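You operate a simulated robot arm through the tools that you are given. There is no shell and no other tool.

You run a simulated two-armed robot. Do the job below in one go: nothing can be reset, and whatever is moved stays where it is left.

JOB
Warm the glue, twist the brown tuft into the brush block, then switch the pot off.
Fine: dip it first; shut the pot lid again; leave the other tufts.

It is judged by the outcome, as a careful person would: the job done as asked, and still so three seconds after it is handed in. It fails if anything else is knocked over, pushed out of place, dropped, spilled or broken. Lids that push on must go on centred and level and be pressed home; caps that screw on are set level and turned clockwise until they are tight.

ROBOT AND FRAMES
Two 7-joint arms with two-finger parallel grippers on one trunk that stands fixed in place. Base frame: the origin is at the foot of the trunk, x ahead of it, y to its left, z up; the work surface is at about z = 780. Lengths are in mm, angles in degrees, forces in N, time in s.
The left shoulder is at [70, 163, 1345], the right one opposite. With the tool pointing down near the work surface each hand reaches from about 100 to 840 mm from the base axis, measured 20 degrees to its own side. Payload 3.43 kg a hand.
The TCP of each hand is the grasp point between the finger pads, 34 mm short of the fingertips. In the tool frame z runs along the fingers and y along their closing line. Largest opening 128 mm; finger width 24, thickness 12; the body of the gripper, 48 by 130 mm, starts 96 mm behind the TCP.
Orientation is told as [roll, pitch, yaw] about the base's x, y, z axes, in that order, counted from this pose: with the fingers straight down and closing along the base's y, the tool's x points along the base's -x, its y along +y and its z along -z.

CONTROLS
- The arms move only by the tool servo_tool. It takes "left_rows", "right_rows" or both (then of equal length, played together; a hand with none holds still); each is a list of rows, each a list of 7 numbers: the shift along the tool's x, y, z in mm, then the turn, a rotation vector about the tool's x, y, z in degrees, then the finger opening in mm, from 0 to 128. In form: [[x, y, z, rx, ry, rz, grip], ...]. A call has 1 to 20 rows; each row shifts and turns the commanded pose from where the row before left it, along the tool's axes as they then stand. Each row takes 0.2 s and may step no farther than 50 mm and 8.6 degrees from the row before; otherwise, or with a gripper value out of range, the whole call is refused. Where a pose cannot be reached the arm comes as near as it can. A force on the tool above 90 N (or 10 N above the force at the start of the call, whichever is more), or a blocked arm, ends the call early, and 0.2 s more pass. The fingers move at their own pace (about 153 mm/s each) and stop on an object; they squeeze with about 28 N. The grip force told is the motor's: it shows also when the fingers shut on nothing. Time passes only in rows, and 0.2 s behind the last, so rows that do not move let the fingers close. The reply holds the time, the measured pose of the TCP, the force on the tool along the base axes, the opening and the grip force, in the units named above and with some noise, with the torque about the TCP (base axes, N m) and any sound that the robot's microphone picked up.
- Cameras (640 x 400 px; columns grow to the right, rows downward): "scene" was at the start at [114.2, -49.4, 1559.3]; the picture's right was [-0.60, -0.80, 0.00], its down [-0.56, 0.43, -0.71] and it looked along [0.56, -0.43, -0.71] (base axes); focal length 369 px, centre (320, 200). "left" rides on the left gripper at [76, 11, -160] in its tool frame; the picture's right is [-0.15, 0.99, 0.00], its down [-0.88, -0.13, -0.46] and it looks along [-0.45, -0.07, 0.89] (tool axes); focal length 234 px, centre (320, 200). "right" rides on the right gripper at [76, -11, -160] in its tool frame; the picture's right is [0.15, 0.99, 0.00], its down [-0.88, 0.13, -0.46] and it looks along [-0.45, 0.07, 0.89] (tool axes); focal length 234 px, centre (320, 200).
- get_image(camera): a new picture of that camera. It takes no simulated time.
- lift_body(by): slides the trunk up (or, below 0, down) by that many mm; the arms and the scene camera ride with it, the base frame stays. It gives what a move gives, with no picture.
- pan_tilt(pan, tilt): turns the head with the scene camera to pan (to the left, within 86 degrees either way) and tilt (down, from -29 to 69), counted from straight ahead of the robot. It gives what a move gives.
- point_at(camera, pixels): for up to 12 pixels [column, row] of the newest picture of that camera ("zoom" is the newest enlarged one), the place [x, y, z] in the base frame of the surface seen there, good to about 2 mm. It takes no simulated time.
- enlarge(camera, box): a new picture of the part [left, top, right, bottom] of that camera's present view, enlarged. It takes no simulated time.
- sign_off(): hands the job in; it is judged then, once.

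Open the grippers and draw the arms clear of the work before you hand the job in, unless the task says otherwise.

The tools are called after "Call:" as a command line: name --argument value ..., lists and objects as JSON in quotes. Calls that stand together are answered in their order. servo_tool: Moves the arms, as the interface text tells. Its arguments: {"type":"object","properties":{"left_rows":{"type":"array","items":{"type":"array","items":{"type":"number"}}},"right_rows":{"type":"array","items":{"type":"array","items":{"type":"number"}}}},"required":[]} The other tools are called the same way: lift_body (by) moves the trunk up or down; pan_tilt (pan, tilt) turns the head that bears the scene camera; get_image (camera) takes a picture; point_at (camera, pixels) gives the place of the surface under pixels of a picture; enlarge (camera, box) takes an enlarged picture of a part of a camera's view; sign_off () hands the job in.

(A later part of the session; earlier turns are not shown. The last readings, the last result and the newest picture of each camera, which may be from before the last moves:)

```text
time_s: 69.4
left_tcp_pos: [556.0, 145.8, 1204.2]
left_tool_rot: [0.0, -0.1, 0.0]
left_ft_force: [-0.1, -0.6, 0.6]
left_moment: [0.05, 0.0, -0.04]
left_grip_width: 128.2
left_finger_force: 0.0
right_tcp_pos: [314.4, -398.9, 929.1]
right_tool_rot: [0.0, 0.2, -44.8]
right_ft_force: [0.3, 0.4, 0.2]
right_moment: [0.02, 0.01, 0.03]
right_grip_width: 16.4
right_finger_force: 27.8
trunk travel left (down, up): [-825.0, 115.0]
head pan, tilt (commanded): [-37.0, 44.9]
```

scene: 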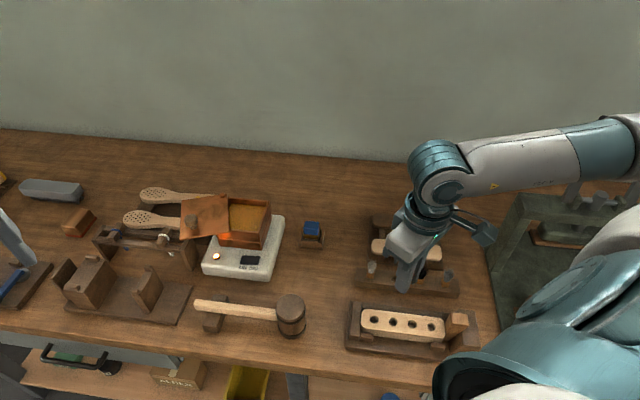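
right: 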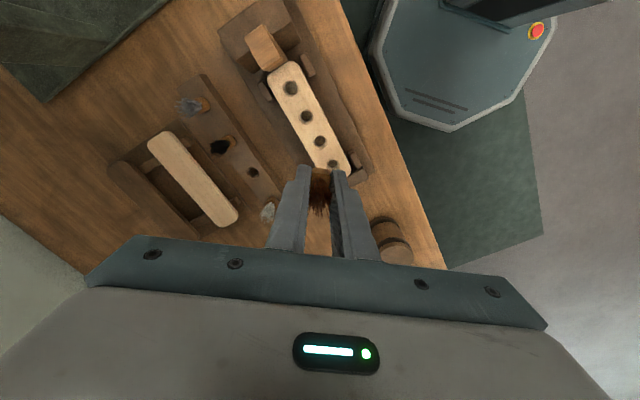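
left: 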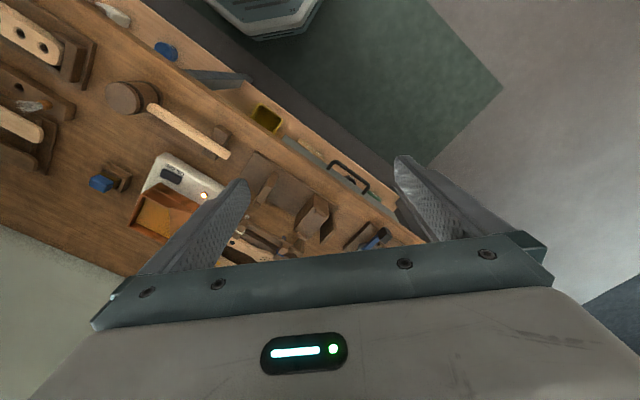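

The peg is now 45.8 mm below the TCP with the body's underside ~33.6 mm below. I'll centre over hole 2 and descend until the tip is ~10 mm above the block.

Call:
servo_tool --right_rows '[[-0.1, 3.4, 10, 0, 0, 0, 4], [0, 0, 20, 0, 0, 0, 4], [0, 0, 18, 0, 0, 0, 4], [0, 0, 0, 0, 0, 0, 4]]'

Call:
enlarge --camera "right" --box '[292, 140, 352, 200]'

Call:
enlarge --camera "scene" --box '[375, 285, 425, 335]'

```text
time_s: 70.4
left_tcp_pos: [556.3, 146.3, 1204.9]
left_tool_rot: [-0.1, 0.0, 0.0]
left_ft_force: [0.7, -0.1, 0.2]
left_moment: [-0.02, 0.01, -0.01]
left_grip_width: 128.2
left_finger_force: 0.0
right_tcp_pos: [318.4, -397.3, 881.7]
right_tool_rot: [0.0, 0.2, -44.8]
right_ft_force: [-0.4, -0.6, -0.8]
right_moment: [0.02, -0.03, 0.0]
right_grip_width: 16.4
right_finger_force: 28.2
trunk travel left (down, up): [-825.0, 115.0]
head pan, tilt (commanded): [-37.0, 44.9]
```

```text
6.67 times, centred on (322, 170) of right
```

zoom: 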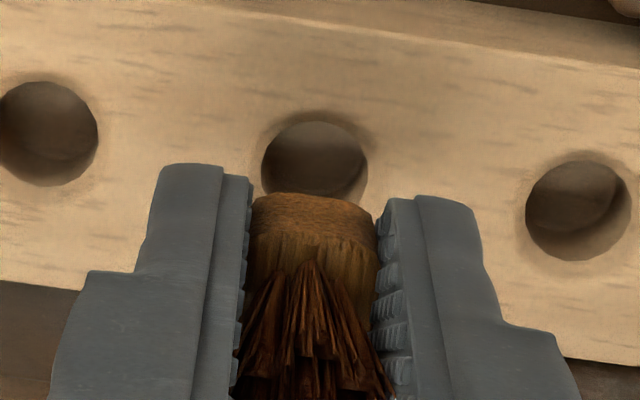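

```text
8.00 times, centred on (400, 310) of scene
```

zoom: 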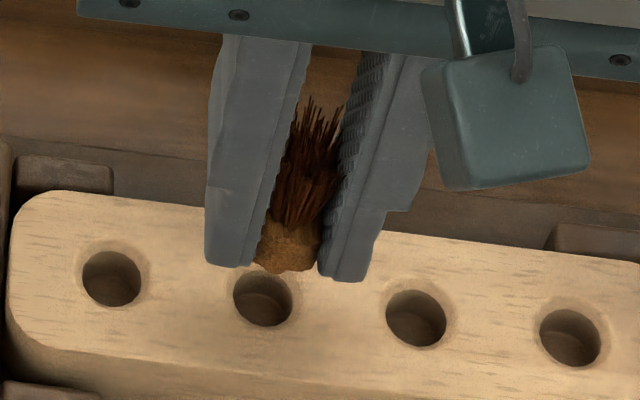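

From the right view the tuft axis is ~2–3 mm off the hole along the block's width. I'll measure hole rim and body points directly to refine.

Call:
enlarge --camera "right" --box '[292, 140, 352, 200]'

Call:
point_at --camera "zoom" --pixels '[[252, 158], [378, 165], [315, 112], [267, 125], [365, 125], [255, 185], [375, 190], [315, 200], [285, 205], [345, 208], [315, 215], [262, 215]]'

```text
6.67 times, centred on (322, 170) of right
```

zoom: 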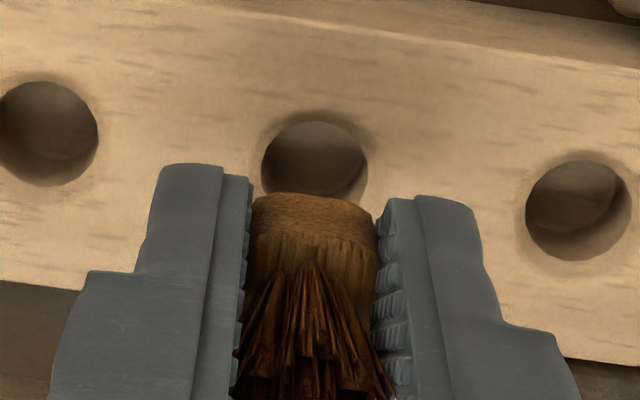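

```text
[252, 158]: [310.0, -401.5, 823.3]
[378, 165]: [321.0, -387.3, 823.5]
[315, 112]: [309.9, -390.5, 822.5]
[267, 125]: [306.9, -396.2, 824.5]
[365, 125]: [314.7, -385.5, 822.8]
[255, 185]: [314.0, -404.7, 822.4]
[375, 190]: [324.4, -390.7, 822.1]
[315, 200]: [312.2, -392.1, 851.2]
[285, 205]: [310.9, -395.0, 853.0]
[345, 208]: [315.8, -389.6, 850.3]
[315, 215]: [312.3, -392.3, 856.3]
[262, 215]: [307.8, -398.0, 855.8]
```

The fit gives the hole at v-offset 2.5 mm from the tuft's axis. I'll shift tool-x +2.5 and lower gently, stopping early to check the contact force.

Call:
servo_tool --right_rows '[[2.5, 0, 4, 0, 0, 0, 4], [0, 0, 5, 0, 0, 0, 4], [0, 0, 4, 0, 0, 0, 4], [0, 0, 3, 0, 0, 0, 4], [0, 0, 0, 0, 0, 0, 4]]'

```text
time_s: 71.6
left_tcp_pos: [554.9, 147.1, 1204.3]
left_tool_rot: [0.0, 0.1, 0.0]
left_ft_force: [0.0, -0.1, -0.6]
left_moment: [0.01, 0.01, 0.0]
left_grip_width: 127.9
left_finger_force: 0.0
right_tcp_pos: [316.4, -395.7, 866.5]
right_tool_rot: [0.1, 0.2, -44.8]
right_ft_force: [-0.2, -0.6, 0.1]
right_moment: [-0.01, 0.04, -0.02]
right_grip_width: 16.3
right_finger_force: 27.7
trunk travel left (down, up): [-825.0, 115.0]
head pan, tilt (commanded): [-37.0, 44.9]
```

The tip is ~3 mm in with no contact. I'll continue 4 mm in 1 mm steps.

Call:
servo_tool --right_rows '[[0, 0, 1, 0, 0, 0, 4], [0, 0, 1, 0, 0, 0, 4], [0, 0, 1, 0, 0, 0, 4], [0, 0, 1, 0, 0, 0, 4], [0, 0, 0, 0, 0, 0, 4]]'

```text
time_s: 72.8
left_tcp_pos: [556.8, 146.4, 1204.1]
left_tool_rot: [0.1, 0.0, 0.0]
left_ft_force: [-0.8, 0.3, -0.2]
left_moment: [-0.03, -0.04, 0.03]
left_grip_width: 127.8
left_finger_force: 0.2
right_tcp_pos: [316.0, -396.2, 861.0]
right_tool_rot: [0.0, 0.1, -44.9]
right_ft_force: [0.6, -0.3, -1.2]
right_moment: [-0.04, -0.03, 0.01]
right_grip_width: 16.4
right_finger_force: 27.8
trunk travel left (down, up): [-825.0, 115.0]
head pan, tilt (commanded): [-37.0, 44.9]
```

Still free at ~8 mm depth. I'll continue in 1 mm steps.

Call:
servo_tool --right_rows '[[0, 0, 1, 0, 0, 0, 4], [0, 0, 1, 0, 0, 0, 4], [0, 0, 0, 0, 0, 0, 4]]'

Call:
enlarge --camera "scene" --box '[383, 300, 413, 330]'

```text
time_s: 73.6
left_tcp_pos: [556.6, 146.3, 1203.8]
left_tool_rot: [-0.1, 0.0, -0.1]
left_ft_force: [0.2, -0.1, -0.3]
left_moment: [0.02, -0.01, 0.02]
left_grip_width: 128.3
left_finger_force: 0.0
right_tcp_pos: [315.2, -395.8, 858.6]
right_tool_rot: [0.0, 0.1, -44.8]
right_ft_force: [-0.3, 0.1, -0.5]
right_moment: [0.0, -0.01, 0.02]
right_grip_width: 16.4
right_finger_force: 28.0
trunk travel left (down, up): [-825.0, 115.0]
head pan, tilt (commanded): [-37.0, 44.9]
```

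```text
13.33 times, centred on (398, 315) of scene
```

zoom: 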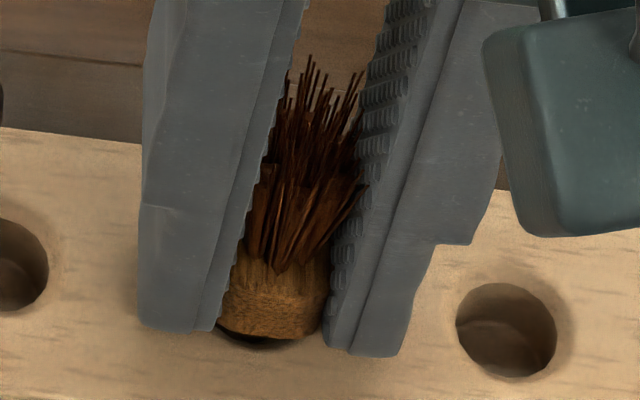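

Dry, the peg slides in with no force to ~11 mm, so the earlier half-way hold came from the glue. I'll lower the last millimetre or so to find where the body seats.

Call:
servo_tool --right_rows '[[0, 0, 0.7, 0, 0, 0, 4], [0, 0, 0.7, 0, 0, 0, 4], [0, 0, 0, 0, 0, 0, 4]]'

Call:
enlarge --camera "right" --box '[292, 140, 352, 200]'

```text
time_s: 74.4
left_tcp_pos: [556.2, 147.5, 1204.3]
left_tool_rot: [0.1, 0.1, -0.1]
left_ft_force: [0.0, 0.4, 0.4]
left_moment: [-0.03, -0.04, 0.01]
left_grip_width: 127.8
left_finger_force: 0.0
right_tcp_pos: [317.9, -395.1, 858.1]
right_tool_rot: [0.1, 0.2, -44.9]
right_ft_force: [0.7, 0.2, 1.8]
right_moment: [0.0, 0.0, 0.02]
right_grip_width: 16.2
right_finger_force: 27.9
trunk travel left (down, up): [-825.0, 115.0]
head pan, tilt (commanded): [-37.0, 44.9]
```

```text
6.67 times, centred on (322, 170) of right
```

zoom: 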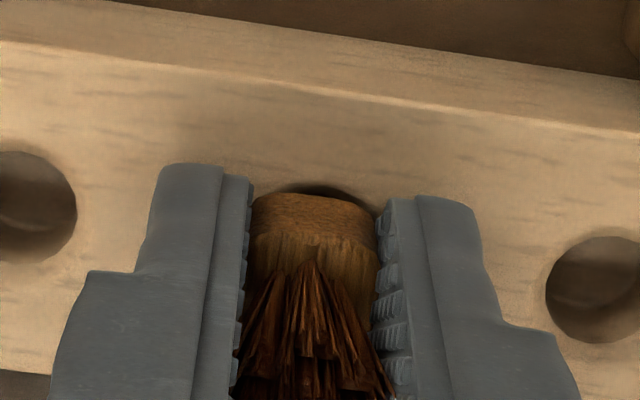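

It seats at about 12 mm depth with the body on the block (1.8 N). I'll ease up slightly and test a dry clockwise turn for any torque.

Call:
servo_tool --right_rows '[[0, 0, -0.6, 0, 0, 4, 4], [0, 0, 0, 0, 0, 4, 4], [0, 0, 0, 0, 0, 4, 4], [0, 0, 0, 0, 0, 0, 4]]'

```text
time_s: 75.4
left_tcp_pos: [555.9, 146.2, 1205.4]
left_tool_rot: [0.1, 0.1, 0.0]
left_ft_force: [0.2, 0.4, 0.9]
left_moment: [0.01, 0.0, 0.03]
left_grip_width: 127.9
left_finger_force: 0.1
right_tcp_pos: [316.3, -395.6, 859.3]
right_tool_rot: [-0.1, 0.3, -56.9]
right_ft_force: [0.3, 0.0, -0.9]
right_moment: [0.01, 0.01, 0.0]
right_grip_width: 16.5
right_finger_force: 28.5
trunk travel left (down, up): [-825.0, 115.0]
head pan, tilt (commanded): [-37.0, 44.9]
```

Dry it turns freely with no torque, so the earlier hold was glue that had already cooled and grabbed on the way in (8 s after dipping). I'll re-dip and go faster this time; first I'll lift out and find how far the wrist can turn clockwise here.

Call:
servo_tool --right_rows '[[0, 0, -10, 0, 0, 0, 4], [0, 0, -20, 0, 0, 0, 4], [0, 0, -10, 0, 0, 8, 4], [0, 0, 0, 0, 0, 8, 4], [0, 0, 0, 0, 0, 8, 4], [0, 0, 0, 0, 0, 8, 4], [0, 0, 0, 0, 0, 8, 4], [0, 0, 0, 0, 0, 8, 4], [0, 0, 0, 0, 0, 8, 4], [0, 0, 0, 0, 0, 8, 4]]'

```text
time_s: 77.6
left_tcp_pos: [556.3, 146.8, 1204.7]
left_tool_rot: [-0.1, -0.1, 0.1]
left_ft_force: [-0.3, 0.1, 0.2]
left_moment: [0.0, 0.03, -0.01]
left_grip_width: 128.1
left_finger_force: 0.1
right_tcp_pos: [317.0, -397.3, 898.7]
right_tool_rot: [-0.2, -0.1, -121.1]
right_ft_force: [-0.4, -0.7, 0.4]
right_moment: [-0.03, 0.01, -0.01]
right_grip_width: 16.4
right_finger_force: 27.5
trunk travel left (down, up): [-825.0, 115.0]
head pan, tilt (commanded): [-37.0, 44.9]
```

Yaw −121° is reachable. I'll see if it goes further.

Call:
servo_tool --right_rows '[[0, 0, 0, 0, 0, 8, 4], [0, 0, 0, 0, 0, 8, 4], [0, 0, 0, 0, 0, 8, 4], [0, 0, 0, 0, 0, 8, 4], [0, 0, 0, 0, 0, 8, 4], [0, 0, 0, 0, 0, 8, 4], [0, 0, 0, 0, 0, 8, 4], [0, 0, 0, 0, 0, 8, 4]]'

```text
time_s: 79.4
left_tcp_pos: [555.7, 145.6, 1204.9]
left_tool_rot: [0.0, 0.1, 0.0]
left_ft_force: [-0.7, -1.1, -0.9]
left_moment: [0.0, -0.01, 0.03]
left_grip_width: 128.1
left_finger_force: 0.2
right_tcp_pos: [317.2, -394.5, 900.0]
right_tool_rot: [-0.1, -0.2, 175.0]
right_ft_force: [-0.1, 0.3, 0.9]
right_moment: [0.01, -0.01, -0.02]
right_grip_width: 16.2
right_finger_force: 27.6
trunk travel left (down, up): [-825.0, 115.0]
head pan, tilt (commanded): [-37.0, 44.9]
```

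The wrist can turn from about +30° down to −185° here, giving ample twist. I'll rotate back to about yaw −20° before going to the pot.

Call:
servo_tool --right_rows '[[0, 0, 0, 0, 0, -8.25, 4], [0, 0, 0, 0, 0, -8.25, 4], [0, 0, 0, 0, 0, -8.25, 4], [0, 0, 0, 0, 0, -8.25, 4], [0, 0, 0, 0, 0, -8.25, 4], [0, 0, 0, 0, 0, -8.25, 4], [0, 0, 0, 0, 0, -8.25, 4], [0, 0, 0, 0, 0, -8.25, 4], [0, 0, 0, 0, 0, -8.25, 4], [0, 0, 0, 0, 0, -8.25, 4], [0, 0, 0, 0, 0, -8.25, 4], [0, 0, 0, 0, 0, -8.25, 4], [0, 0, 0, 0, 0, -8.25, 4], [0, 0, 0, 0, 0, -8.25, 4], [0, 0, 0, 0, 0, -8.25, 4], [0, 0, 0, 0, 0, -8.25, 4], [0, 0, 0, 0, 0, -8.25, 4], [0, 0, 0, 0, 0, -8.25, 4], [0, 0, 0, 0, 0, -8.25, 4], [0, 0, 0, 0, 0, -8.25, 4]]'

Call:
get_image --camera "scene"

Call:
point_at --camera "scene" --pixels '[[290, 312], [292, 300], [312, 228], [355, 305], [357, 335], [370, 268], [240, 310], [218, 315]]'

```text
time_s: 83.6
left_tcp_pos: [555.9, 147.6, 1203.2]
left_tool_rot: [0.0, 0.0, 0.1]
left_ft_force: [0.5, 0.4, 0.1]
left_moment: [-0.01, 0.01, 0.03]
left_grip_width: 128.0
left_finger_force: 0.1
right_tcp_pos: [315.8, -396.5, 898.5]
right_tool_rot: [0.1, 0.2, -19.7]
right_ft_force: [-0.3, 0.1, -0.4]
right_moment: [-0.01, -0.02, 0.03]
right_grip_width: 16.2
right_finger_force: 27.8
trunk travel left (down, up): [-825.0, 115.0]
head pan, tilt (commanded): [-37.0, 44.9]
```

```text
taken
```

scene: 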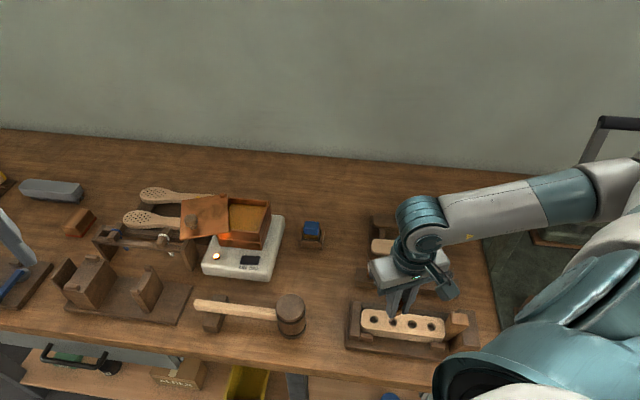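

```text
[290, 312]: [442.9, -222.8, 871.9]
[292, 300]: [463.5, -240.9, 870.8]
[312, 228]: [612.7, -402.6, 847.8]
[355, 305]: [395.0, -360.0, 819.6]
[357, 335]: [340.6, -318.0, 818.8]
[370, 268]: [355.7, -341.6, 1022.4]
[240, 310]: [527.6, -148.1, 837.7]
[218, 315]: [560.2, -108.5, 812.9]
```

The path is clear (mallet top z≈872 well to the side). I'll carry the tuft back above the pot.

Call:
servo_tool --right_rows '[[-36.6, 27.8, -11.3, 0, 0, 0, 4], [-36.6, 27.8, -11.3, 0, 0, 0, 4], [-36.6, 27.8, -11.3, 0, 0, 0, 4], [-36.6, 27.8, -11.3, 0, 0, 0, 4], [-36.6, 27.8, -11.3, 0, 0, 0, 4], [-36.6, 27.8, -11.3, 0, 0, 0, 4], [-36.6, 27.8, -11.3, 0, 0, 0, 4], [-36.6, 27.8, -11.3, 0, 0, 0, 4], [-36.6, 27.8, -11.3, 0, 0, 0, 4], [0, 0, 0, 0, 0, 0, 4]]'

Call:
enlarge --camera "scene" --box '[195, 160, 295, 260]'

Call:
enlarge --camera "right" --box '[220, 60, 420, 240]'

```text
time_s: 85.8
left_tcp_pos: [555.9, 146.8, 1204.9]
left_tool_rot: [0.0, 0.1, -0.1]
left_ft_force: [0.6, 0.8, 0.7]
left_moment: [0.01, -0.01, 0.0]
left_grip_width: 128.0
left_finger_force: 0.0
right_tcp_pos: [713.2, -272.7, 999.2]
right_tool_rot: [0.1, 0.1, -19.8]
right_ft_force: [-0.6, 0.1, 1.1]
right_moment: [0.02, 0.0, 0.0]
right_grip_width: 16.5
right_finger_force: 27.9
trunk travel left (down, up): [-825.0, 115.0]
head pan, tilt (commanded): [-37.0, 44.9]
```

```text
4.00 times, centred on (245, 210) of scene
```

zoom: 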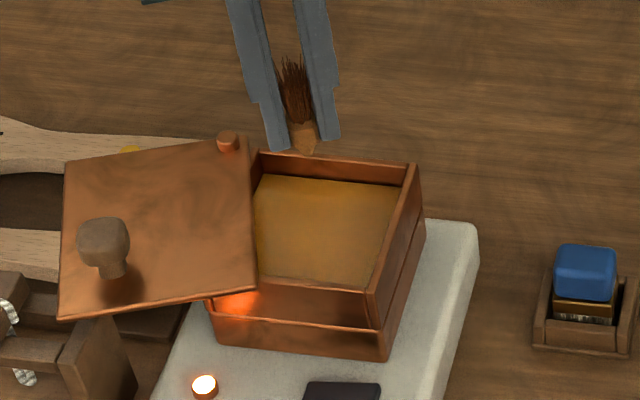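

```text
2.22 times, centred on (320, 150) of right
```

zoom: 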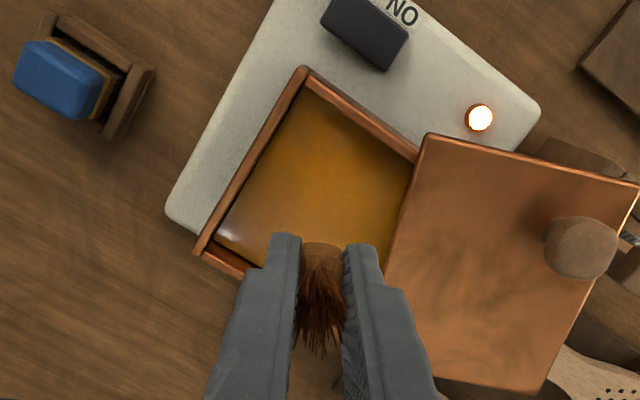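

Above the pot at (713,-273). I'll go down to just above the glue before the quick dip run.

Call:
servo_tool --right_rows '[[0, 0, 30, 0, 0, 0, 4], [0, 0, 30, 0, 0, 0, 4], [0, 0, 8, 0, 0, 0, 4], [0, 0, 0, 0, 0, 0, 4]]'

Call:
enlarge --camera "scene" --box '[235, 195, 265, 225]'

```text
time_s: 86.8
left_tcp_pos: [557.2, 147.7, 1204.9]
left_tool_rot: [0.0, 0.0, 0.0]
left_ft_force: [0.4, 0.6, -0.7]
left_moment: [0.01, 0.01, 0.03]
left_grip_width: 128.0
left_finger_force: 0.1
right_tcp_pos: [712.7, -270.1, 930.6]
right_tool_rot: [0.0, 0.2, -19.8]
right_ft_force: [0.0, 1.3, 0.3]
right_moment: [0.01, -0.01, 0.04]
right_grip_width: 16.6
right_finger_force: 28.3
trunk travel left (down, up): [-825.0, 115.0]
head pan, tilt (commanded): [-37.0, 44.9]
```

```text
13.33 times, centred on (250, 210) of scene
```

zoom: 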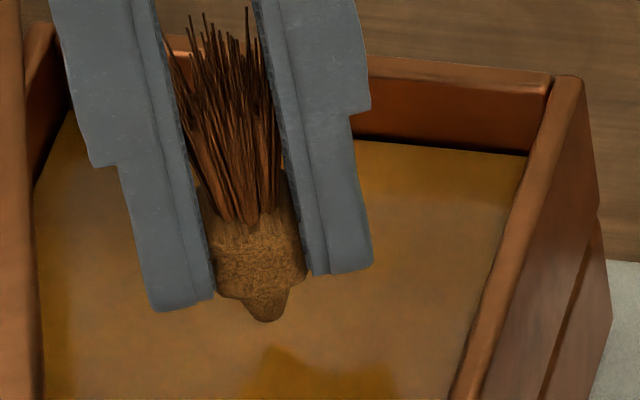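

The peg is bare again above the glue. Now the quick run: dip ~8 mm for half a second, lift, and go straight back above hole 2 in one call.

Call:
servo_tool --right_rows '[[0, 0, 8, 0, 0, 0, 4], [0, 0, 7, 0, 0, 0, 4], [0, 0, 0, 0, 0, 0, 4], [0, 0, 0, 0, 0, 0, 4], [0, 0, -45, 0, 0, 0, 4], [36.6, -27.8, 6, 0, 0, 0, 4], [36.6, -27.8, 8, 0, 0, 0, 4], [36.6, -27.8, 8, 0, 0, 0, 4], [36.6, -27.8, 8, 0, 0, 0, 4], [36.6, -27.8, 8, 0, 0, 0, 4], [36.6, -27.8, 8, 0, 0, 0, 4], [36.6, -27.8, 8, 0, 0, 0, 4], [36.6, -27.8, 8, 0, 0, 0, 4], [36.6, -27.8, 8, 0, 0, 0, 4]]'

Call:
enlarge --camera "right" --box '[292, 130, 352, 190]'

Call:
enlarge --camera "scene" --box '[375, 285, 425, 335]'

```text
time_s: 89.8
left_tcp_pos: [554.5, 146.3, 1205.4]
left_tool_rot: [0.0, -0.1, -0.1]
left_ft_force: [0.1, 0.0, 0.5]
left_moment: [0.0, -0.06, -0.02]
left_grip_width: 128.0
left_finger_force: 0.1
right_tcp_pos: [317.7, -394.5, 894.9]
right_tool_rot: [0.1, 0.1, -19.8]
right_ft_force: [0.0, -0.4, -0.6]
right_moment: [0.0, -0.06, -0.02]
right_grip_width: 16.4
right_finger_force: 28.3
trunk travel left (down, up): [-825.0, 115.0]
head pan, tilt (commanded): [-37.0, 44.9]
```

```text
6.67 times, centred on (322, 160) of right
```

zoom: 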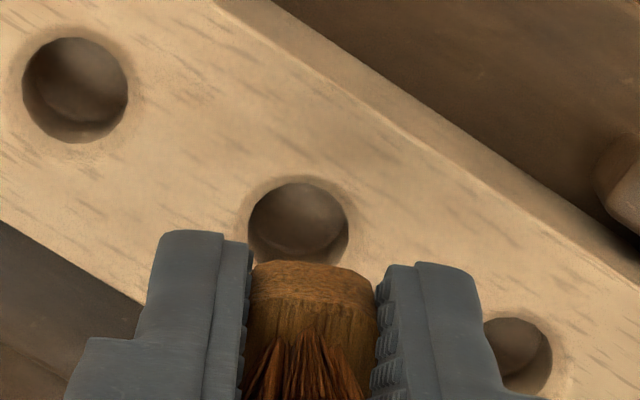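

```text
8.00 times, centred on (400, 310) of scene
```

zoom: 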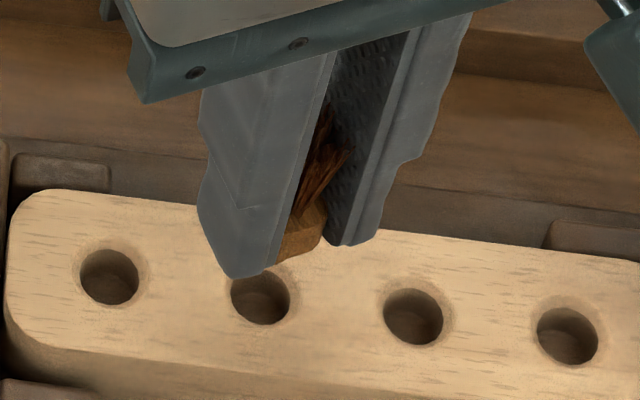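

Aligned within about 1 mm at 2.2 s after leaving the glue. I'll insert now, turning clockwise continuously as the peg enters and seats.

Call:
servo_tool --right_rows '[[0, -0.8, 13, 0, 0, 0, 4], [0, 0, 9, 0, 0, 8, 4], [0, 0, 5, 0, 0, 8.4, 4], [0, 0, 4, 0, 0, 8.4, 4], [0, 0, 3.5, 0, 0, 8.4, 4], [0, 0, 2, 0, 0, 8.4, 4], [0, 0, 0.5, 0, 0, 8.4, 4], [0, 0, 0, 0, 0, 8.4, 4], [0, 0, 0, 0, 0, 8.4, 4]]'

Call:
enlarge --camera "right" --box '[292, 140, 352, 200]'

Call:
enlarge --camera "scene" --box '[383, 300, 413, 330]'

```text
time_s: 91.8
left_tcp_pos: [556.1, 148.0, 1204.6]
left_tool_rot: [-0.1, 0.0, 0.0]
left_ft_force: [1.4, 0.2, 1.1]
left_moment: [-0.06, 0.0, -0.02]
left_grip_width: 127.8
left_finger_force: 0.1
right_tcp_pos: [316.0, -397.2, 858.1]
right_tool_rot: [0.2, -0.1, -86.8]
right_ft_force: [8.9, -6.3, 32.8]
right_moment: [-0.25, -0.14, 0.98]
right_grip_width: 19.2
right_finger_force: 28.0
trunk travel left (down, up): [-825.0, 115.0]
head pan, tilt (commanded): [-37.0, 44.9]
```

```text
6.67 times, centred on (322, 170) of right
```

zoom: 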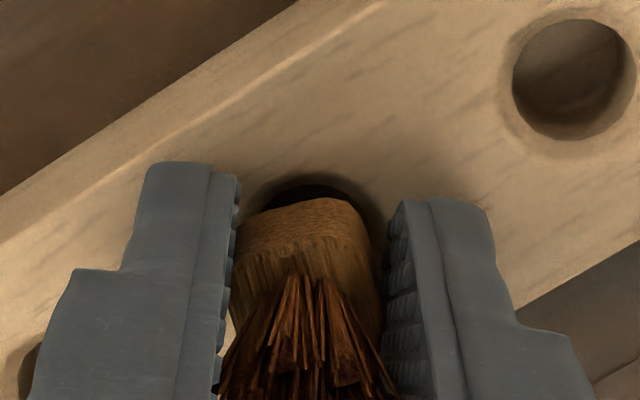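

```text
13.33 times, centred on (398, 315) of scene
```

zoom: 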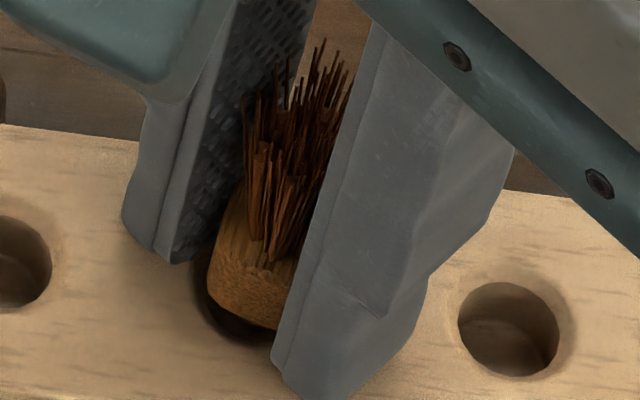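

The bond grabbed again: 33 N push and 0.98 N·m with the fingertips now near the block. I'll relieve the push by a small lift and read again.

Call:
servo_tool --right_rows '[[0, 0, -1.2, 0, 0, 0, 4], [0, 0, 0, 0, 0, 0, 4]]'

Call:
enlarge --camera "scene" --box '[383, 300, 413, 330]'

Call:
point_at --camera "zoom" --pixels '[[230, 200], [235, 250], [250, 270], [220, 280], [250, 310], [225, 320], [260, 325], [290, 255]]'

```text
time_s: 92.4
left_tcp_pos: [556.6, 148.3, 1204.0]
left_tool_rot: [-0.1, 0.1, -0.1]
left_ft_force: [-0.1, -0.6, 0.1]
left_moment: [0.01, 0.0, -0.02]
left_grip_width: 128.0
left_finger_force: 0.1
right_tcp_pos: [317.0, -396.1, 858.4]
right_tool_rot: [0.1, 0.0, -86.7]
right_ft_force: [13.8, -5.9, 27.2]
right_moment: [-0.25, -0.53, 0.25]
right_grip_width: 19.4
right_finger_force: 28.2
trunk travel left (down, up): [-825.0, 115.0]
head pan, tilt (commanded): [-37.0, 44.9]
```

```text
13.33 times, centred on (398, 315) of scene
```

zoom: 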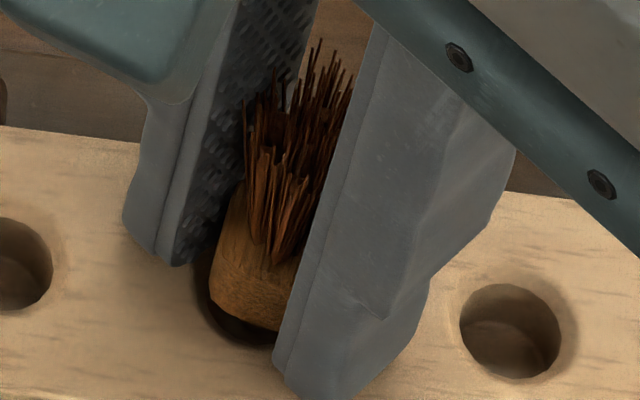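

```text
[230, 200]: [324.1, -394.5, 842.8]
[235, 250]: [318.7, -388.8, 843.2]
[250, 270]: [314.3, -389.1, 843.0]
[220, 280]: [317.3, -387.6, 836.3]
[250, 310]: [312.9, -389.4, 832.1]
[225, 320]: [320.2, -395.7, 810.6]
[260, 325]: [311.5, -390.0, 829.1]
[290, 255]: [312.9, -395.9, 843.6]
```

The tuft's top is at z≈843 again, body ~4 mm above the block, and my fingertips are pressing the block. I'll lift the hand 2.5 mm to free the fingertips and see the remaining torque.

Call:
servo_tool --right_rows '[[0, 0, -1.3, 0, 0, 0, 4], [0, 0, -1.2, 0, 0, 0, 4], [0, 0, 0, 0, 0, 0, 4]]'

Call:
enlarge --camera "right" --box '[292, 140, 352, 200]'

```text
time_s: 93.2
left_tcp_pos: [557.9, 146.6, 1203.3]
left_tool_rot: [0.0, 0.1, -0.1]
left_ft_force: [0.4, 0.3, -0.5]
left_moment: [-0.02, 0.02, 0.01]
left_grip_width: 128.1
left_finger_force: 0.1
right_tcp_pos: [316.6, -395.8, 858.2]
right_tool_rot: [-0.4, 0.2, -86.7]
right_ft_force: [15.3, 0.5, -4.7]
right_moment: [0.0, -0.46, 0.27]
right_grip_width: 19.5
right_finger_force: 28.6
trunk travel left (down, up): [-825.0, 115.0]
head pan, tilt (commanded): [-37.0, 44.9]
```

```text
6.67 times, centred on (322, 170) of right
```

zoom: 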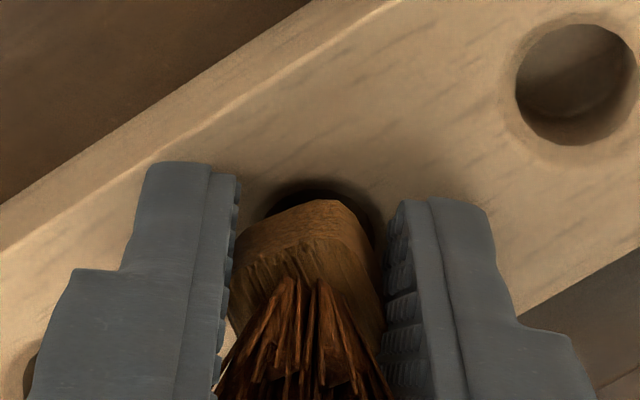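

There is a sideways load of 15 N from the offset grip. I'll open the fingers to let the tuft settle, then look at it.

Call:
servo_tool --right_rows '[[0, 0, 0, 0, 0, 0, 24], [0, 0, 0, 0, 0, 0, 34], [0, 0, 0, 0, 0, 0, 34]]'

Call:
enlarge --camera "right" --box '[302, 150, 342, 200]'

Call:
point_at --camera "zoom" --pixels '[[215, 150], [300, 80], [350, 100], [380, 160], [400, 250], [300, 130], [260, 160], [200, 240], [340, 140], [370, 200]]'

Call:
enlarge --camera "scene" --box '[383, 303, 407, 327]'

```text
time_s: 94.0
left_tcp_pos: [556.0, 147.7, 1205.3]
left_tool_rot: [0.0, 0.0, 0.1]
left_ft_force: [0.2, 0.0, 0.5]
left_moment: [0.03, 0.0, 0.01]
left_grip_width: 128.0
left_finger_force: 0.0
right_tcp_pos: [315.1, -396.6, 859.3]
right_tool_rot: [-0.2, 0.1, -86.7]
right_ft_force: [0.1, 0.4, -0.5]
right_moment: [0.01, -0.02, 0.0]
right_grip_width: 33.9
right_finger_force: 0.1
trunk travel left (down, up): [-825.0, 115.0]
head pan, tilt (commanded): [-37.0, 44.9]
```

```text
8.00 times, centred on (322, 175) of right
```

zoom: 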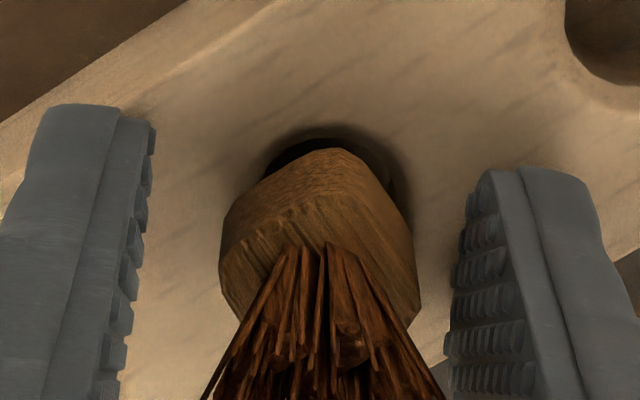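

```text
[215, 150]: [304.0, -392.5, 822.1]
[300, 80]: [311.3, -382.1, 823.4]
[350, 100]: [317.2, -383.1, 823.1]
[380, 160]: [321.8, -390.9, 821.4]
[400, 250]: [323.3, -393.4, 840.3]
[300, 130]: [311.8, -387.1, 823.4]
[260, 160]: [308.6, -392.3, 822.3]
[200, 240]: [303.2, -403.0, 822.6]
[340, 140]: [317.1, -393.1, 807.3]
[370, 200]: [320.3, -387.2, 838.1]
```

```text
16.00 times, centred on (395, 315) of scene
```

zoom: 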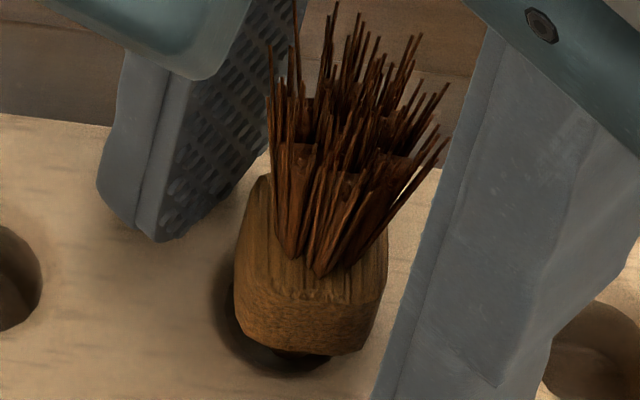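

The tuft stands in the hole again, but it looks offset toward the right wall of the hole. I'll measure the body's corners and the hole rim.

Call:
point_at --camera "zoom" --pixels '[[250, 200], [242, 260], [262, 290], [320, 295], [370, 290], [382, 255], [250, 325], [310, 345], [365, 335], [290, 358], [235, 335], [215, 290]]'

```text
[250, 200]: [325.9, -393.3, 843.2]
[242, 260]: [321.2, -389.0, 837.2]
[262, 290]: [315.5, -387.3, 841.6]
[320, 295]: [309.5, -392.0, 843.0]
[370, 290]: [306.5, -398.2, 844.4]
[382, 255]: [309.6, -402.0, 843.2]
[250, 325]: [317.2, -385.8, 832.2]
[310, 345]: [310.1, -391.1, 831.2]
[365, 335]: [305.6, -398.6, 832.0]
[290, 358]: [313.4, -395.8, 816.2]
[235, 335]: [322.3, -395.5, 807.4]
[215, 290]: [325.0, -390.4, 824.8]
```

The tuft is bonded upright about 4 mm short of seating, flats now near yaw −40°. I'll take close-ups to look for glue around the peg and judge its state.

Call:
enlarge --camera "scene" --box '[388, 313, 402, 327]'

Call:
enlarge --camera "right" --box '[310, 155, 340, 185]'

```text
16.00 times, centred on (395, 320) of scene
```

zoom: 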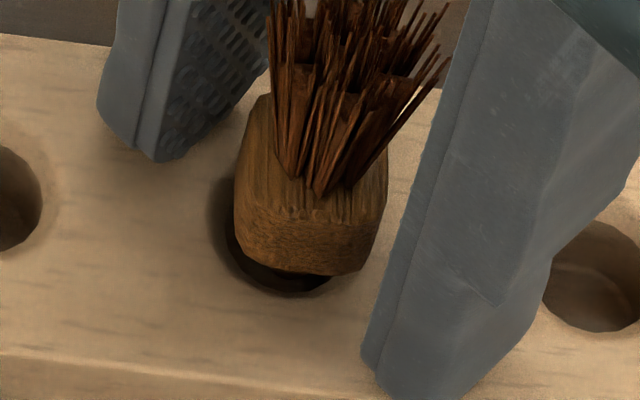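

```text
13.33 times, centred on (325, 170) of right
```

zoom: 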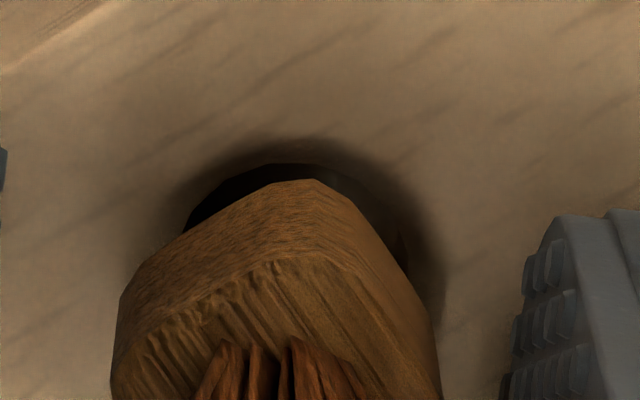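

No glue squeeze-out is visible. I'll re-grip squarely on the flats (yaw ≈ −40°), a little higher so the fingertips clear the block, and try a slow clockwise twist with light pressure again.

Call:
servo_tool --right_rows '[[0, 0, -1, 0, 0, -7.85, 34], [0, 0, 0, 0, 0, -7.85, 34], [0, 0, 0, 0, 0, -7.85, 34], [0, 0, 0, 0, 0, -7.85, 34], [0, 0, 0, 0, 0, -7.85, 34], [0, 0, 0, 0, 0, -7.85, 34], [0, 0, 0, 0, 0, 0, 34]]'

Call:
enlarge --camera "right" --box '[292, 140, 352, 200]'

Call:
enlarge --camera "scene" --box '[380, 295, 415, 330]'

```text
time_s: 95.6
left_tcp_pos: [556.1, 146.3, 1203.7]
left_tool_rot: [0.0, 0.0, 0.0]
left_ft_force: [0.3, 0.5, -0.3]
left_moment: [0.0, 0.01, 0.01]
left_grip_width: 127.9
left_finger_force: 0.0
right_tcp_pos: [316.5, -396.0, 860.2]
right_tool_rot: [0.0, 0.2, -39.5]
right_ft_force: [0.1, -0.4, 0.4]
right_moment: [0.02, 0.01, 0.01]
right_grip_width: 34.0
right_finger_force: 0.1
trunk travel left (down, up): [-825.0, 115.0]
head pan, tilt (commanded): [-37.0, 44.9]
```

```text
6.67 times, centred on (322, 170) of right
```

zoom: 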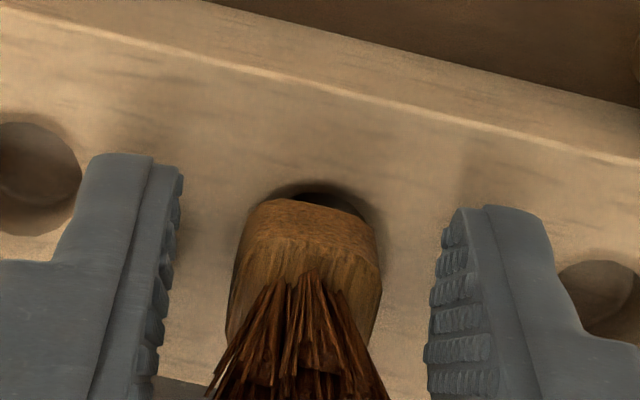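

```text
11.43 times, centred on (398, 312) of scene
```

zoom: 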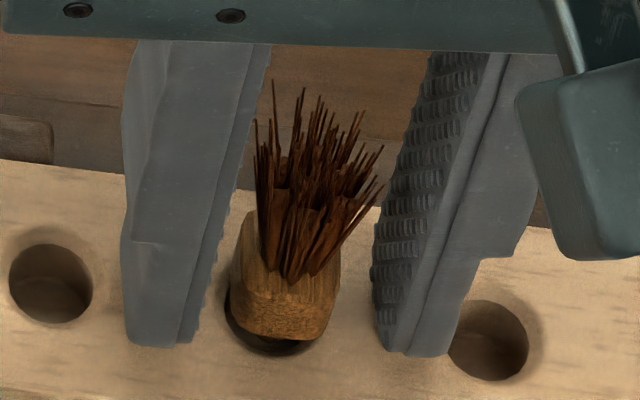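

The flats line up with the pads. I'll close and do a slow 12° clockwise test.

Call:
servo_tool --right_rows '[[0, 0, 0, 0, 0, 0, 22], [0, 0, 0, 0, 0, 0, 4], [0, 0, 0, 0, 0, 0, 4], [0, 0, 0, 0, 0, 0, 4]]'

Call:
servo_tool --right_rows '[[0, 0, 0.3, 0, 0, 3, 4], [0, 0, 0.3, 0, 0, 3, 4], [0, 0, 0, 0, 0, 3, 4], [0, 0, 0, 0, 0, 3, 4]]'

```text
time_s: 96.6
left_tcp_pos: [556.4, 147.4, 1204.7]
left_tool_rot: [0.0, -0.1, 0.1]
left_ft_force: [-0.4, -0.1, -0.2]
left_moment: [0.03, -0.03, -0.01]
left_grip_width: 127.8
left_finger_force: 0.0
right_tcp_pos: [315.9, -396.0, 860.5]
right_tool_rot: [0.0, 0.3, -39.6]
right_ft_force: [-0.1, -0.6, 1.2]
right_moment: [-0.02, 0.02, -0.11]
right_grip_width: 16.3
right_finger_force: 28.3
trunk travel left (down, up): [-825.0, 115.0]
head pan, tilt (commanded): [-37.0, 44.9]
```

```text
time_s: 97.6
left_tcp_pos: [556.5, 147.5, 1204.4]
left_tool_rot: [-0.1, -0.1, 0.0]
left_ft_force: [-0.4, -0.3, -0.4]
left_moment: [-0.02, -0.03, 0.01]
left_grip_width: 127.7
left_finger_force: 0.1
right_tcp_pos: [315.5, -396.3, 859.4]
right_tool_rot: [0.0, 0.1, -51.6]
right_ft_force: [1.5, -1.3, 7.5]
right_moment: [-0.08, -0.06, 0.23]
right_grip_width: 16.3
right_finger_force: 27.4
trunk travel left (down, up): [-825.0, 115.0]
head pan, tilt (commanded): [-37.0, 44.9]
```

The response is the same: an elastic glue bond centred at about yaw −43.5°, formed on the way in. Plan: re-grip higher on the body so the fingertips won't touch the block, pull free, re-dip, then twist it clockwise while it goes in and plunge quickly to full depth. First I'll re-grip higher.

Call:
servo_tool --right_rows '[[0, 0, 0, 0, 0, -8, 4], [0, 0, 0, 0, 0, 0, 24], [0, 0, -3, 0, 0, 0, 34], [0, 0, -3, 0, 0, 0, 34], [0, 0, 0, 0, 0, 0, 34]]'

Call:
enlarge --camera "right" --box '[292, 140, 352, 200]'

Call:
enlarge --camera "scene" --box '[380, 295, 415, 330]'

```text
time_s: 98.8
left_tcp_pos: [556.4, 147.1, 1205.3]
left_tool_rot: [0.0, 0.1, 0.0]
left_ft_force: [-0.4, 0.1, 0.4]
left_moment: [-0.01, 0.03, -0.05]
left_grip_width: 127.9
left_finger_force: 0.0
right_tcp_pos: [316.3, -397.4, 864.9]
right_tool_rot: [0.0, 0.3, -43.4]
right_ft_force: [1.0, 0.0, -0.2]
right_moment: [0.03, -0.01, 0.0]
right_grip_width: 33.8
right_finger_force: 0.1
trunk travel left (down, up): [-825.0, 115.0]
head pan, tilt (commanded): [-37.0, 44.9]
```

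```text
6.67 times, centred on (322, 170) of right
```

zoom: 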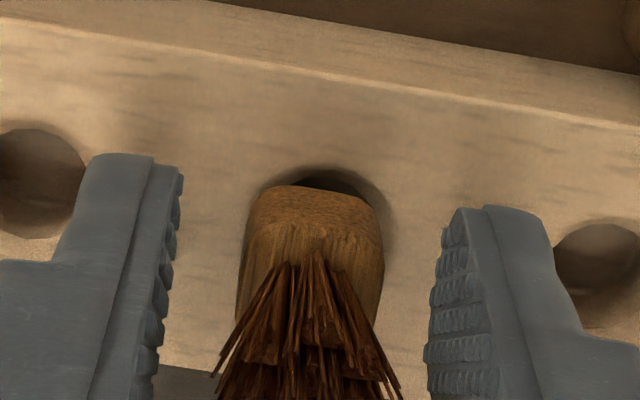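

```text
11.43 times, centred on (398, 312) of scene
```

zoom: 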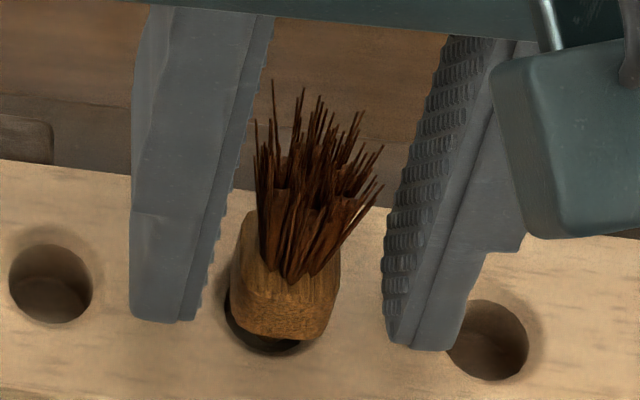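

The pads are now ~6 mm higher on the tuft and centred. I'll close on the upper body and lift it out of the bond.

Call:
servo_tool --right_rows '[[0, 0, 0, 0, 0, 0, 22], [0, 0, 0, 0, 0, 0, 4], [0, 0, 0, 0, 0, 0, 4], [0, 0, -1, 0, 0, 0, 4], [0, 0, -1, 0, 0, 0, 4], [0, 0, 0, 0, 0, 0, 4]]'

```text
time_s: 100.2
left_tcp_pos: [555.3, 147.6, 1205.5]
left_tool_rot: [0.0, 0.0, 0.1]
left_ft_force: [0.0, 0.2, -0.6]
left_moment: [0.0, 0.02, -0.01]
left_grip_width: 127.9
left_finger_force: 0.1
right_tcp_pos: [317.2, -397.2, 866.7]
right_tool_rot: [-0.1, 0.2, -43.6]
right_ft_force: [0.1, -0.5, -1.4]
right_moment: [-0.01, 0.02, -0.03]
right_grip_width: 16.2
right_finger_force: 28.2
trunk travel left (down, up): [-825.0, 115.0]
head pan, tilt (commanded): [-37.0, 44.9]
```

It released at about 2 mm of lift (−1.4 N). I'll test turning clockwise here, still inside the hole just above the bonding depth.

Call:
servo_tool --right_rows '[[0, 0, 0, 0, 0, 8, 4], [0, 0, 0, 0, 0, 8, 4], [0, 0, 0, 0, 0, 8, 4], [0, 0, 0, 0, 0, 0, 4]]'

Call:
enlarge --camera "scene" --box '[380, 295, 415, 330]'

```text
time_s: 101.2
left_tcp_pos: [554.6, 146.8, 1203.7]
left_tool_rot: [0.0, 0.0, 0.1]
left_ft_force: [0.3, -0.4, 0.1]
left_moment: [0.01, 0.01, -0.01]
left_grip_width: 128.2
left_finger_force: 0.0
right_tcp_pos: [317.1, -396.5, 868.3]
right_tool_rot: [-0.1, 0.1, -67.7]
right_ft_force: [-0.2, -0.1, -0.5]
right_moment: [-0.03, 0.01, -0.03]
right_grip_width: 16.4
right_finger_force: 27.6
trunk travel left (down, up): [-825.0, 115.0]
head pan, tilt (commanded): [-37.0, 44.9]
```

```text
11.43 times, centred on (398, 312) of scene
```

zoom: 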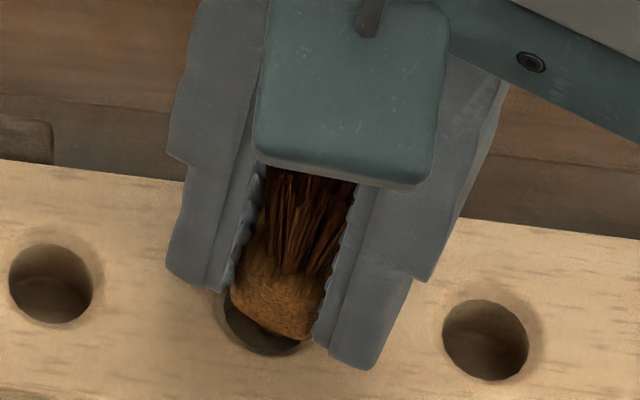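

It turns freely here (torque ≈ 0). I'll lower again 4 mm in steps to see whether it re-grabs at the same depth or goes deeper.

Call:
servo_tool --right_rows '[[0, 0, 1, 0, 0, 4, 4], [0, 0, 1, 0, 0, 4, 4], [0, 0, 1, 0, 0, 4, 4], [0, 0, 1, 0, 0, 4, 4]]'

```text
time_s: 102.2
left_tcp_pos: [556.0, 146.5, 1204.0]
left_tool_rot: [-0.1, -0.1, 0.0]
left_ft_force: [0.1, 0.8, 0.8]
left_moment: [-0.01, -0.04, 0.0]
left_grip_width: 128.0
left_finger_force: 0.1
right_tcp_pos: [316.2, -396.5, 864.5]
right_tool_rot: [-0.1, 0.1, -83.6]
right_ft_force: [0.3, 0.6, 0.3]
right_moment: [0.0, -0.02, -0.01]
right_grip_width: 16.4
right_finger_force: 28.2
trunk travel left (down, up): [-825.0, 115.0]
head pan, tilt (commanded): [-37.0, 44.9]
```

It's free and deeper than before (the glue bond is gone once broken). I'll lower to find the exact seat height for this grip, for planning the plunge.

Call:
servo_tool --right_rows '[[0, 0, 0.7, 0, 0, 0, 4], [0, 0, 0.7, 0, 0, 0, 4], [0, 0, 0, 0, 0, 0, 4]]'

Call:
servo_tool --right_rows '[[0, 0, 0.6, 0, 0, 0, 4], [0, 0, 0.6, 0, 0, 0, 4], [0, 0, 0, 0, 0, 0, 4]]'

```text
time_s: 103.0
left_tcp_pos: [555.9, 146.3, 1204.1]
left_tool_rot: [0.0, 0.0, 0.0]
left_ft_force: [-0.8, 0.2, -0.1]
left_moment: [0.0, -0.02, 0.01]
left_grip_width: 127.9
left_finger_force: 0.2
right_tcp_pos: [317.1, -396.1, 863.7]
right_tool_rot: [-0.2, 0.2, -83.7]
right_ft_force: [-0.8, -0.3, 1.7]
right_moment: [0.01, 0.0, -0.01]
right_grip_width: 16.0
right_finger_force: 28.2
trunk travel left (down, up): [-825.0, 115.0]
head pan, tilt (commanded): [-37.0, 44.9]
```

```text
time_s: 103.8
left_tcp_pos: [556.3, 147.3, 1205.7]
left_tool_rot: [0.0, -0.1, 0.0]
left_ft_force: [1.0, 1.2, 0.1]
left_moment: [-0.01, 0.03, -0.01]
left_grip_width: 128.2
left_finger_force: 0.1
right_tcp_pos: [316.5, -396.2, 862.4]
right_tool_rot: [0.0, 0.1, -83.6]
right_ft_force: [2.2, -2.5, 18.3]
right_moment: [-0.13, -0.1, -0.01]
right_grip_width: 16.4
right_finger_force: 28.4
trunk travel left (down, up): [-825.0, 115.0]
head pan, tilt (commanded): [-37.0, 44.9]
```

The body seats at about TCP z=863. While pressed here (18 N) I'll try a small clockwise turn to see how the seated dry tuft responds.

Call:
servo_tool --right_rows '[[0, 0, -0.6, 0, 0, 5, 4], [0, 0, 0, 0, 0, 5, 4], [0, 0, 0, 0, 0, 5, 4], [0, 0, 0, 0, 0, 0, 4]]'

```text
time_s: 104.8
left_tcp_pos: [555.6, 148.2, 1204.5]
left_tool_rot: [0.0, -0.1, -0.1]
left_ft_force: [0.2, -0.8, 0.4]
left_moment: [0.01, 0.03, -0.04]
left_grip_width: 128.0
left_finger_force: 0.2
right_tcp_pos: [316.7, -396.3, 862.9]
right_tool_rot: [-0.1, 0.1, -98.6]
right_ft_force: [3.5, 0.4, 13.8]
right_moment: [0.01, -0.11, 0.01]
right_grip_width: 16.1
right_finger_force: 27.9
trunk travel left (down, up): [-825.0, 115.0]
head pan, tilt (commanded): [-37.0, 44.9]
```

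Dry and seated it turns freely, so only the glue bond holds it; I should twist it before the bond takes. I'll lift out, turn the wrist back to yaw 0, and return to the pot.

Call:
servo_tool --right_rows '[[0, 0, -10, 0, 0, 0, 4], [0, 0, -15.7, 0, 0, 0, 4], [0, 0, 0, 0, 0, -8.2, 4], [0, 0, 0, 0, 0, -8.2, 4], [0, 0, 0, 0, 0, -8.2, 4], [0, 0, 0, 0, 0, -8.2, 4], [0, 0, 0, 0, 0, -8.2, 4], [0, 0, 0, 0, 0, -8.2, 4], [0, 0, 0, 0, 0, -8.2, 4], [0, 0, 0, 0, 0, -8.2, 4], [0, 0, 0, 0, 0, -8.2, 4], [0, 0, 0, 0, 0, -8.2, 4], [0, 0, 0, 0, 0, -8.2, 4], [0, 0, 0, 0, 0, -8.2, 4]]'

Call:
enlarge --camera "right" --box '[292, 130, 352, 190]'

```text
time_s: 107.8
left_tcp_pos: [556.9, 146.8, 1203.4]
left_tool_rot: [0.2, 0.0, -0.1]
left_ft_force: [-0.9, -0.2, -0.4]
left_moment: [-0.01, 0.03, 0.03]
left_grip_width: 128.2
left_finger_force: 0.0
right_tcp_pos: [316.2, -396.5, 887.3]
right_tool_rot: [0.0, 0.3, 0.0]
right_ft_force: [0.2, -0.3, 0.0]
right_moment: [-0.01, 0.03, 0.01]
right_grip_width: 16.5
right_finger_force: 28.0
trunk travel left (down, up): [-825.0, 115.0]
head pan, tilt (commanded): [-37.0, 44.9]
```

```text
6.67 times, centred on (322, 160) of right
```

zoom: 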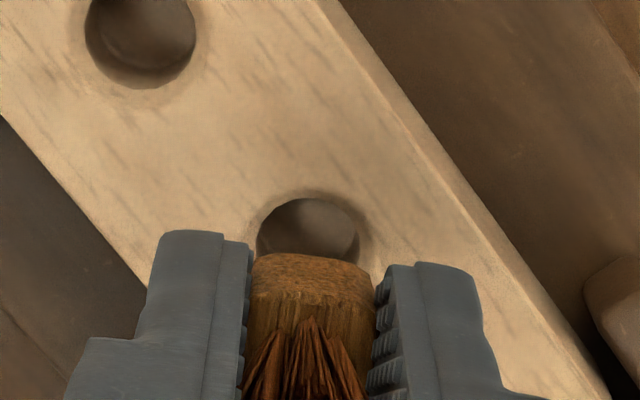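

Yaw is 0 and the hole is right below. I'll travel to the pot.

Call:
servo_tool --right_rows '[[-44, 13.8, -12.4, 0, 0, 0, 4], [-44, 13.8, -12.4, 0, 0, 0, 4], [-44, 13.8, -12.4, 0, 0, 0, 4], [-44, 13.8, -12.4, 0, 0, 0, 4], [-44, 13.8, -12.4, 0, 0, 0, 4], [-44, 13.8, -12.4, 0, 0, 0, 4], [-44, 13.8, -12.4, 0, 0, 0, 4], [-44, 13.8, -12.4, 0, 0, 0, 4], [-44, 13.8, -12.4, 0, 0, 0, 4], [0, 0, 25, 0, 0, 0, 4], [0, 0, 25, 0, 0, 0, 4], [0, 0, 10, 0, 0, 0, 4], [0, 0, 0, 0, 0, 0, 4]]'

Call:
enlarge --camera "scene" --box '[232, 195, 268, 225]'

Call:
point_at --camera "zoom" --pixels '[[280, 260], [280, 255], [275, 240], [270, 220], [300, 330], [350, 150]]'

```text
time_s: 110.6
left_tcp_pos: [556.4, 147.3, 1204.2]
left_tool_rot: [0.0, 0.0, 0.0]
left_ft_force: [-0.5, -0.9, 0.1]
left_moment: [0.04, -0.02, -0.01]
left_grip_width: 128.0
left_finger_force: 0.0
right_tcp_pos: [712.6, -275.3, 936.7]
right_tool_rot: [0.2, 0.2, -0.1]
right_ft_force: [-0.3, -1.1, 0.1]
right_moment: [-0.03, -0.04, 0.01]
right_grip_width: 16.4
right_finger_force: 28.0
trunk travel left (down, up): [-825.0, 115.0]
head pan, tilt (commanded): [-37.0, 44.9]
```

```text
13.33 times, centred on (250, 210) of scene
```

zoom: 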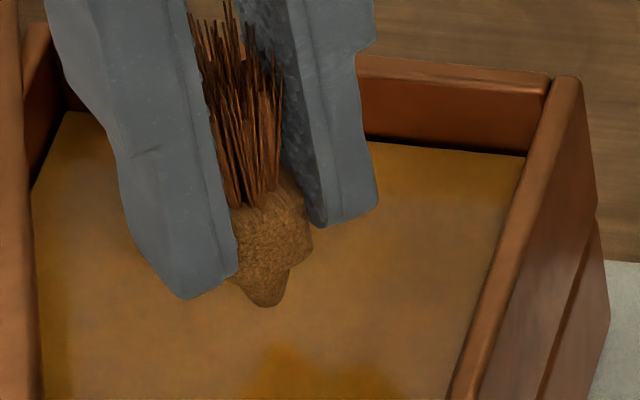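

```text
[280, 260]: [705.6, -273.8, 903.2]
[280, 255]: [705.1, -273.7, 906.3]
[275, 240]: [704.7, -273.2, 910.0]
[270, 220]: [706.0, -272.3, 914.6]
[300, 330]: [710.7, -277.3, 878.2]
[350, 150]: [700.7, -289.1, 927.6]
```

The peg tip is at zoom (265,302), bare. I'll measure its height above the glue.

Call:
point_at --camera "zoom" --pixels '[[265, 302], [262, 298], [268, 295], [260, 285], [270, 275]]'

```text
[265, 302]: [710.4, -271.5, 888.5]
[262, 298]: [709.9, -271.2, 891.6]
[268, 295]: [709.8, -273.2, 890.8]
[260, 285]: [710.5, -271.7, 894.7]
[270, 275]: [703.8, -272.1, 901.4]
```

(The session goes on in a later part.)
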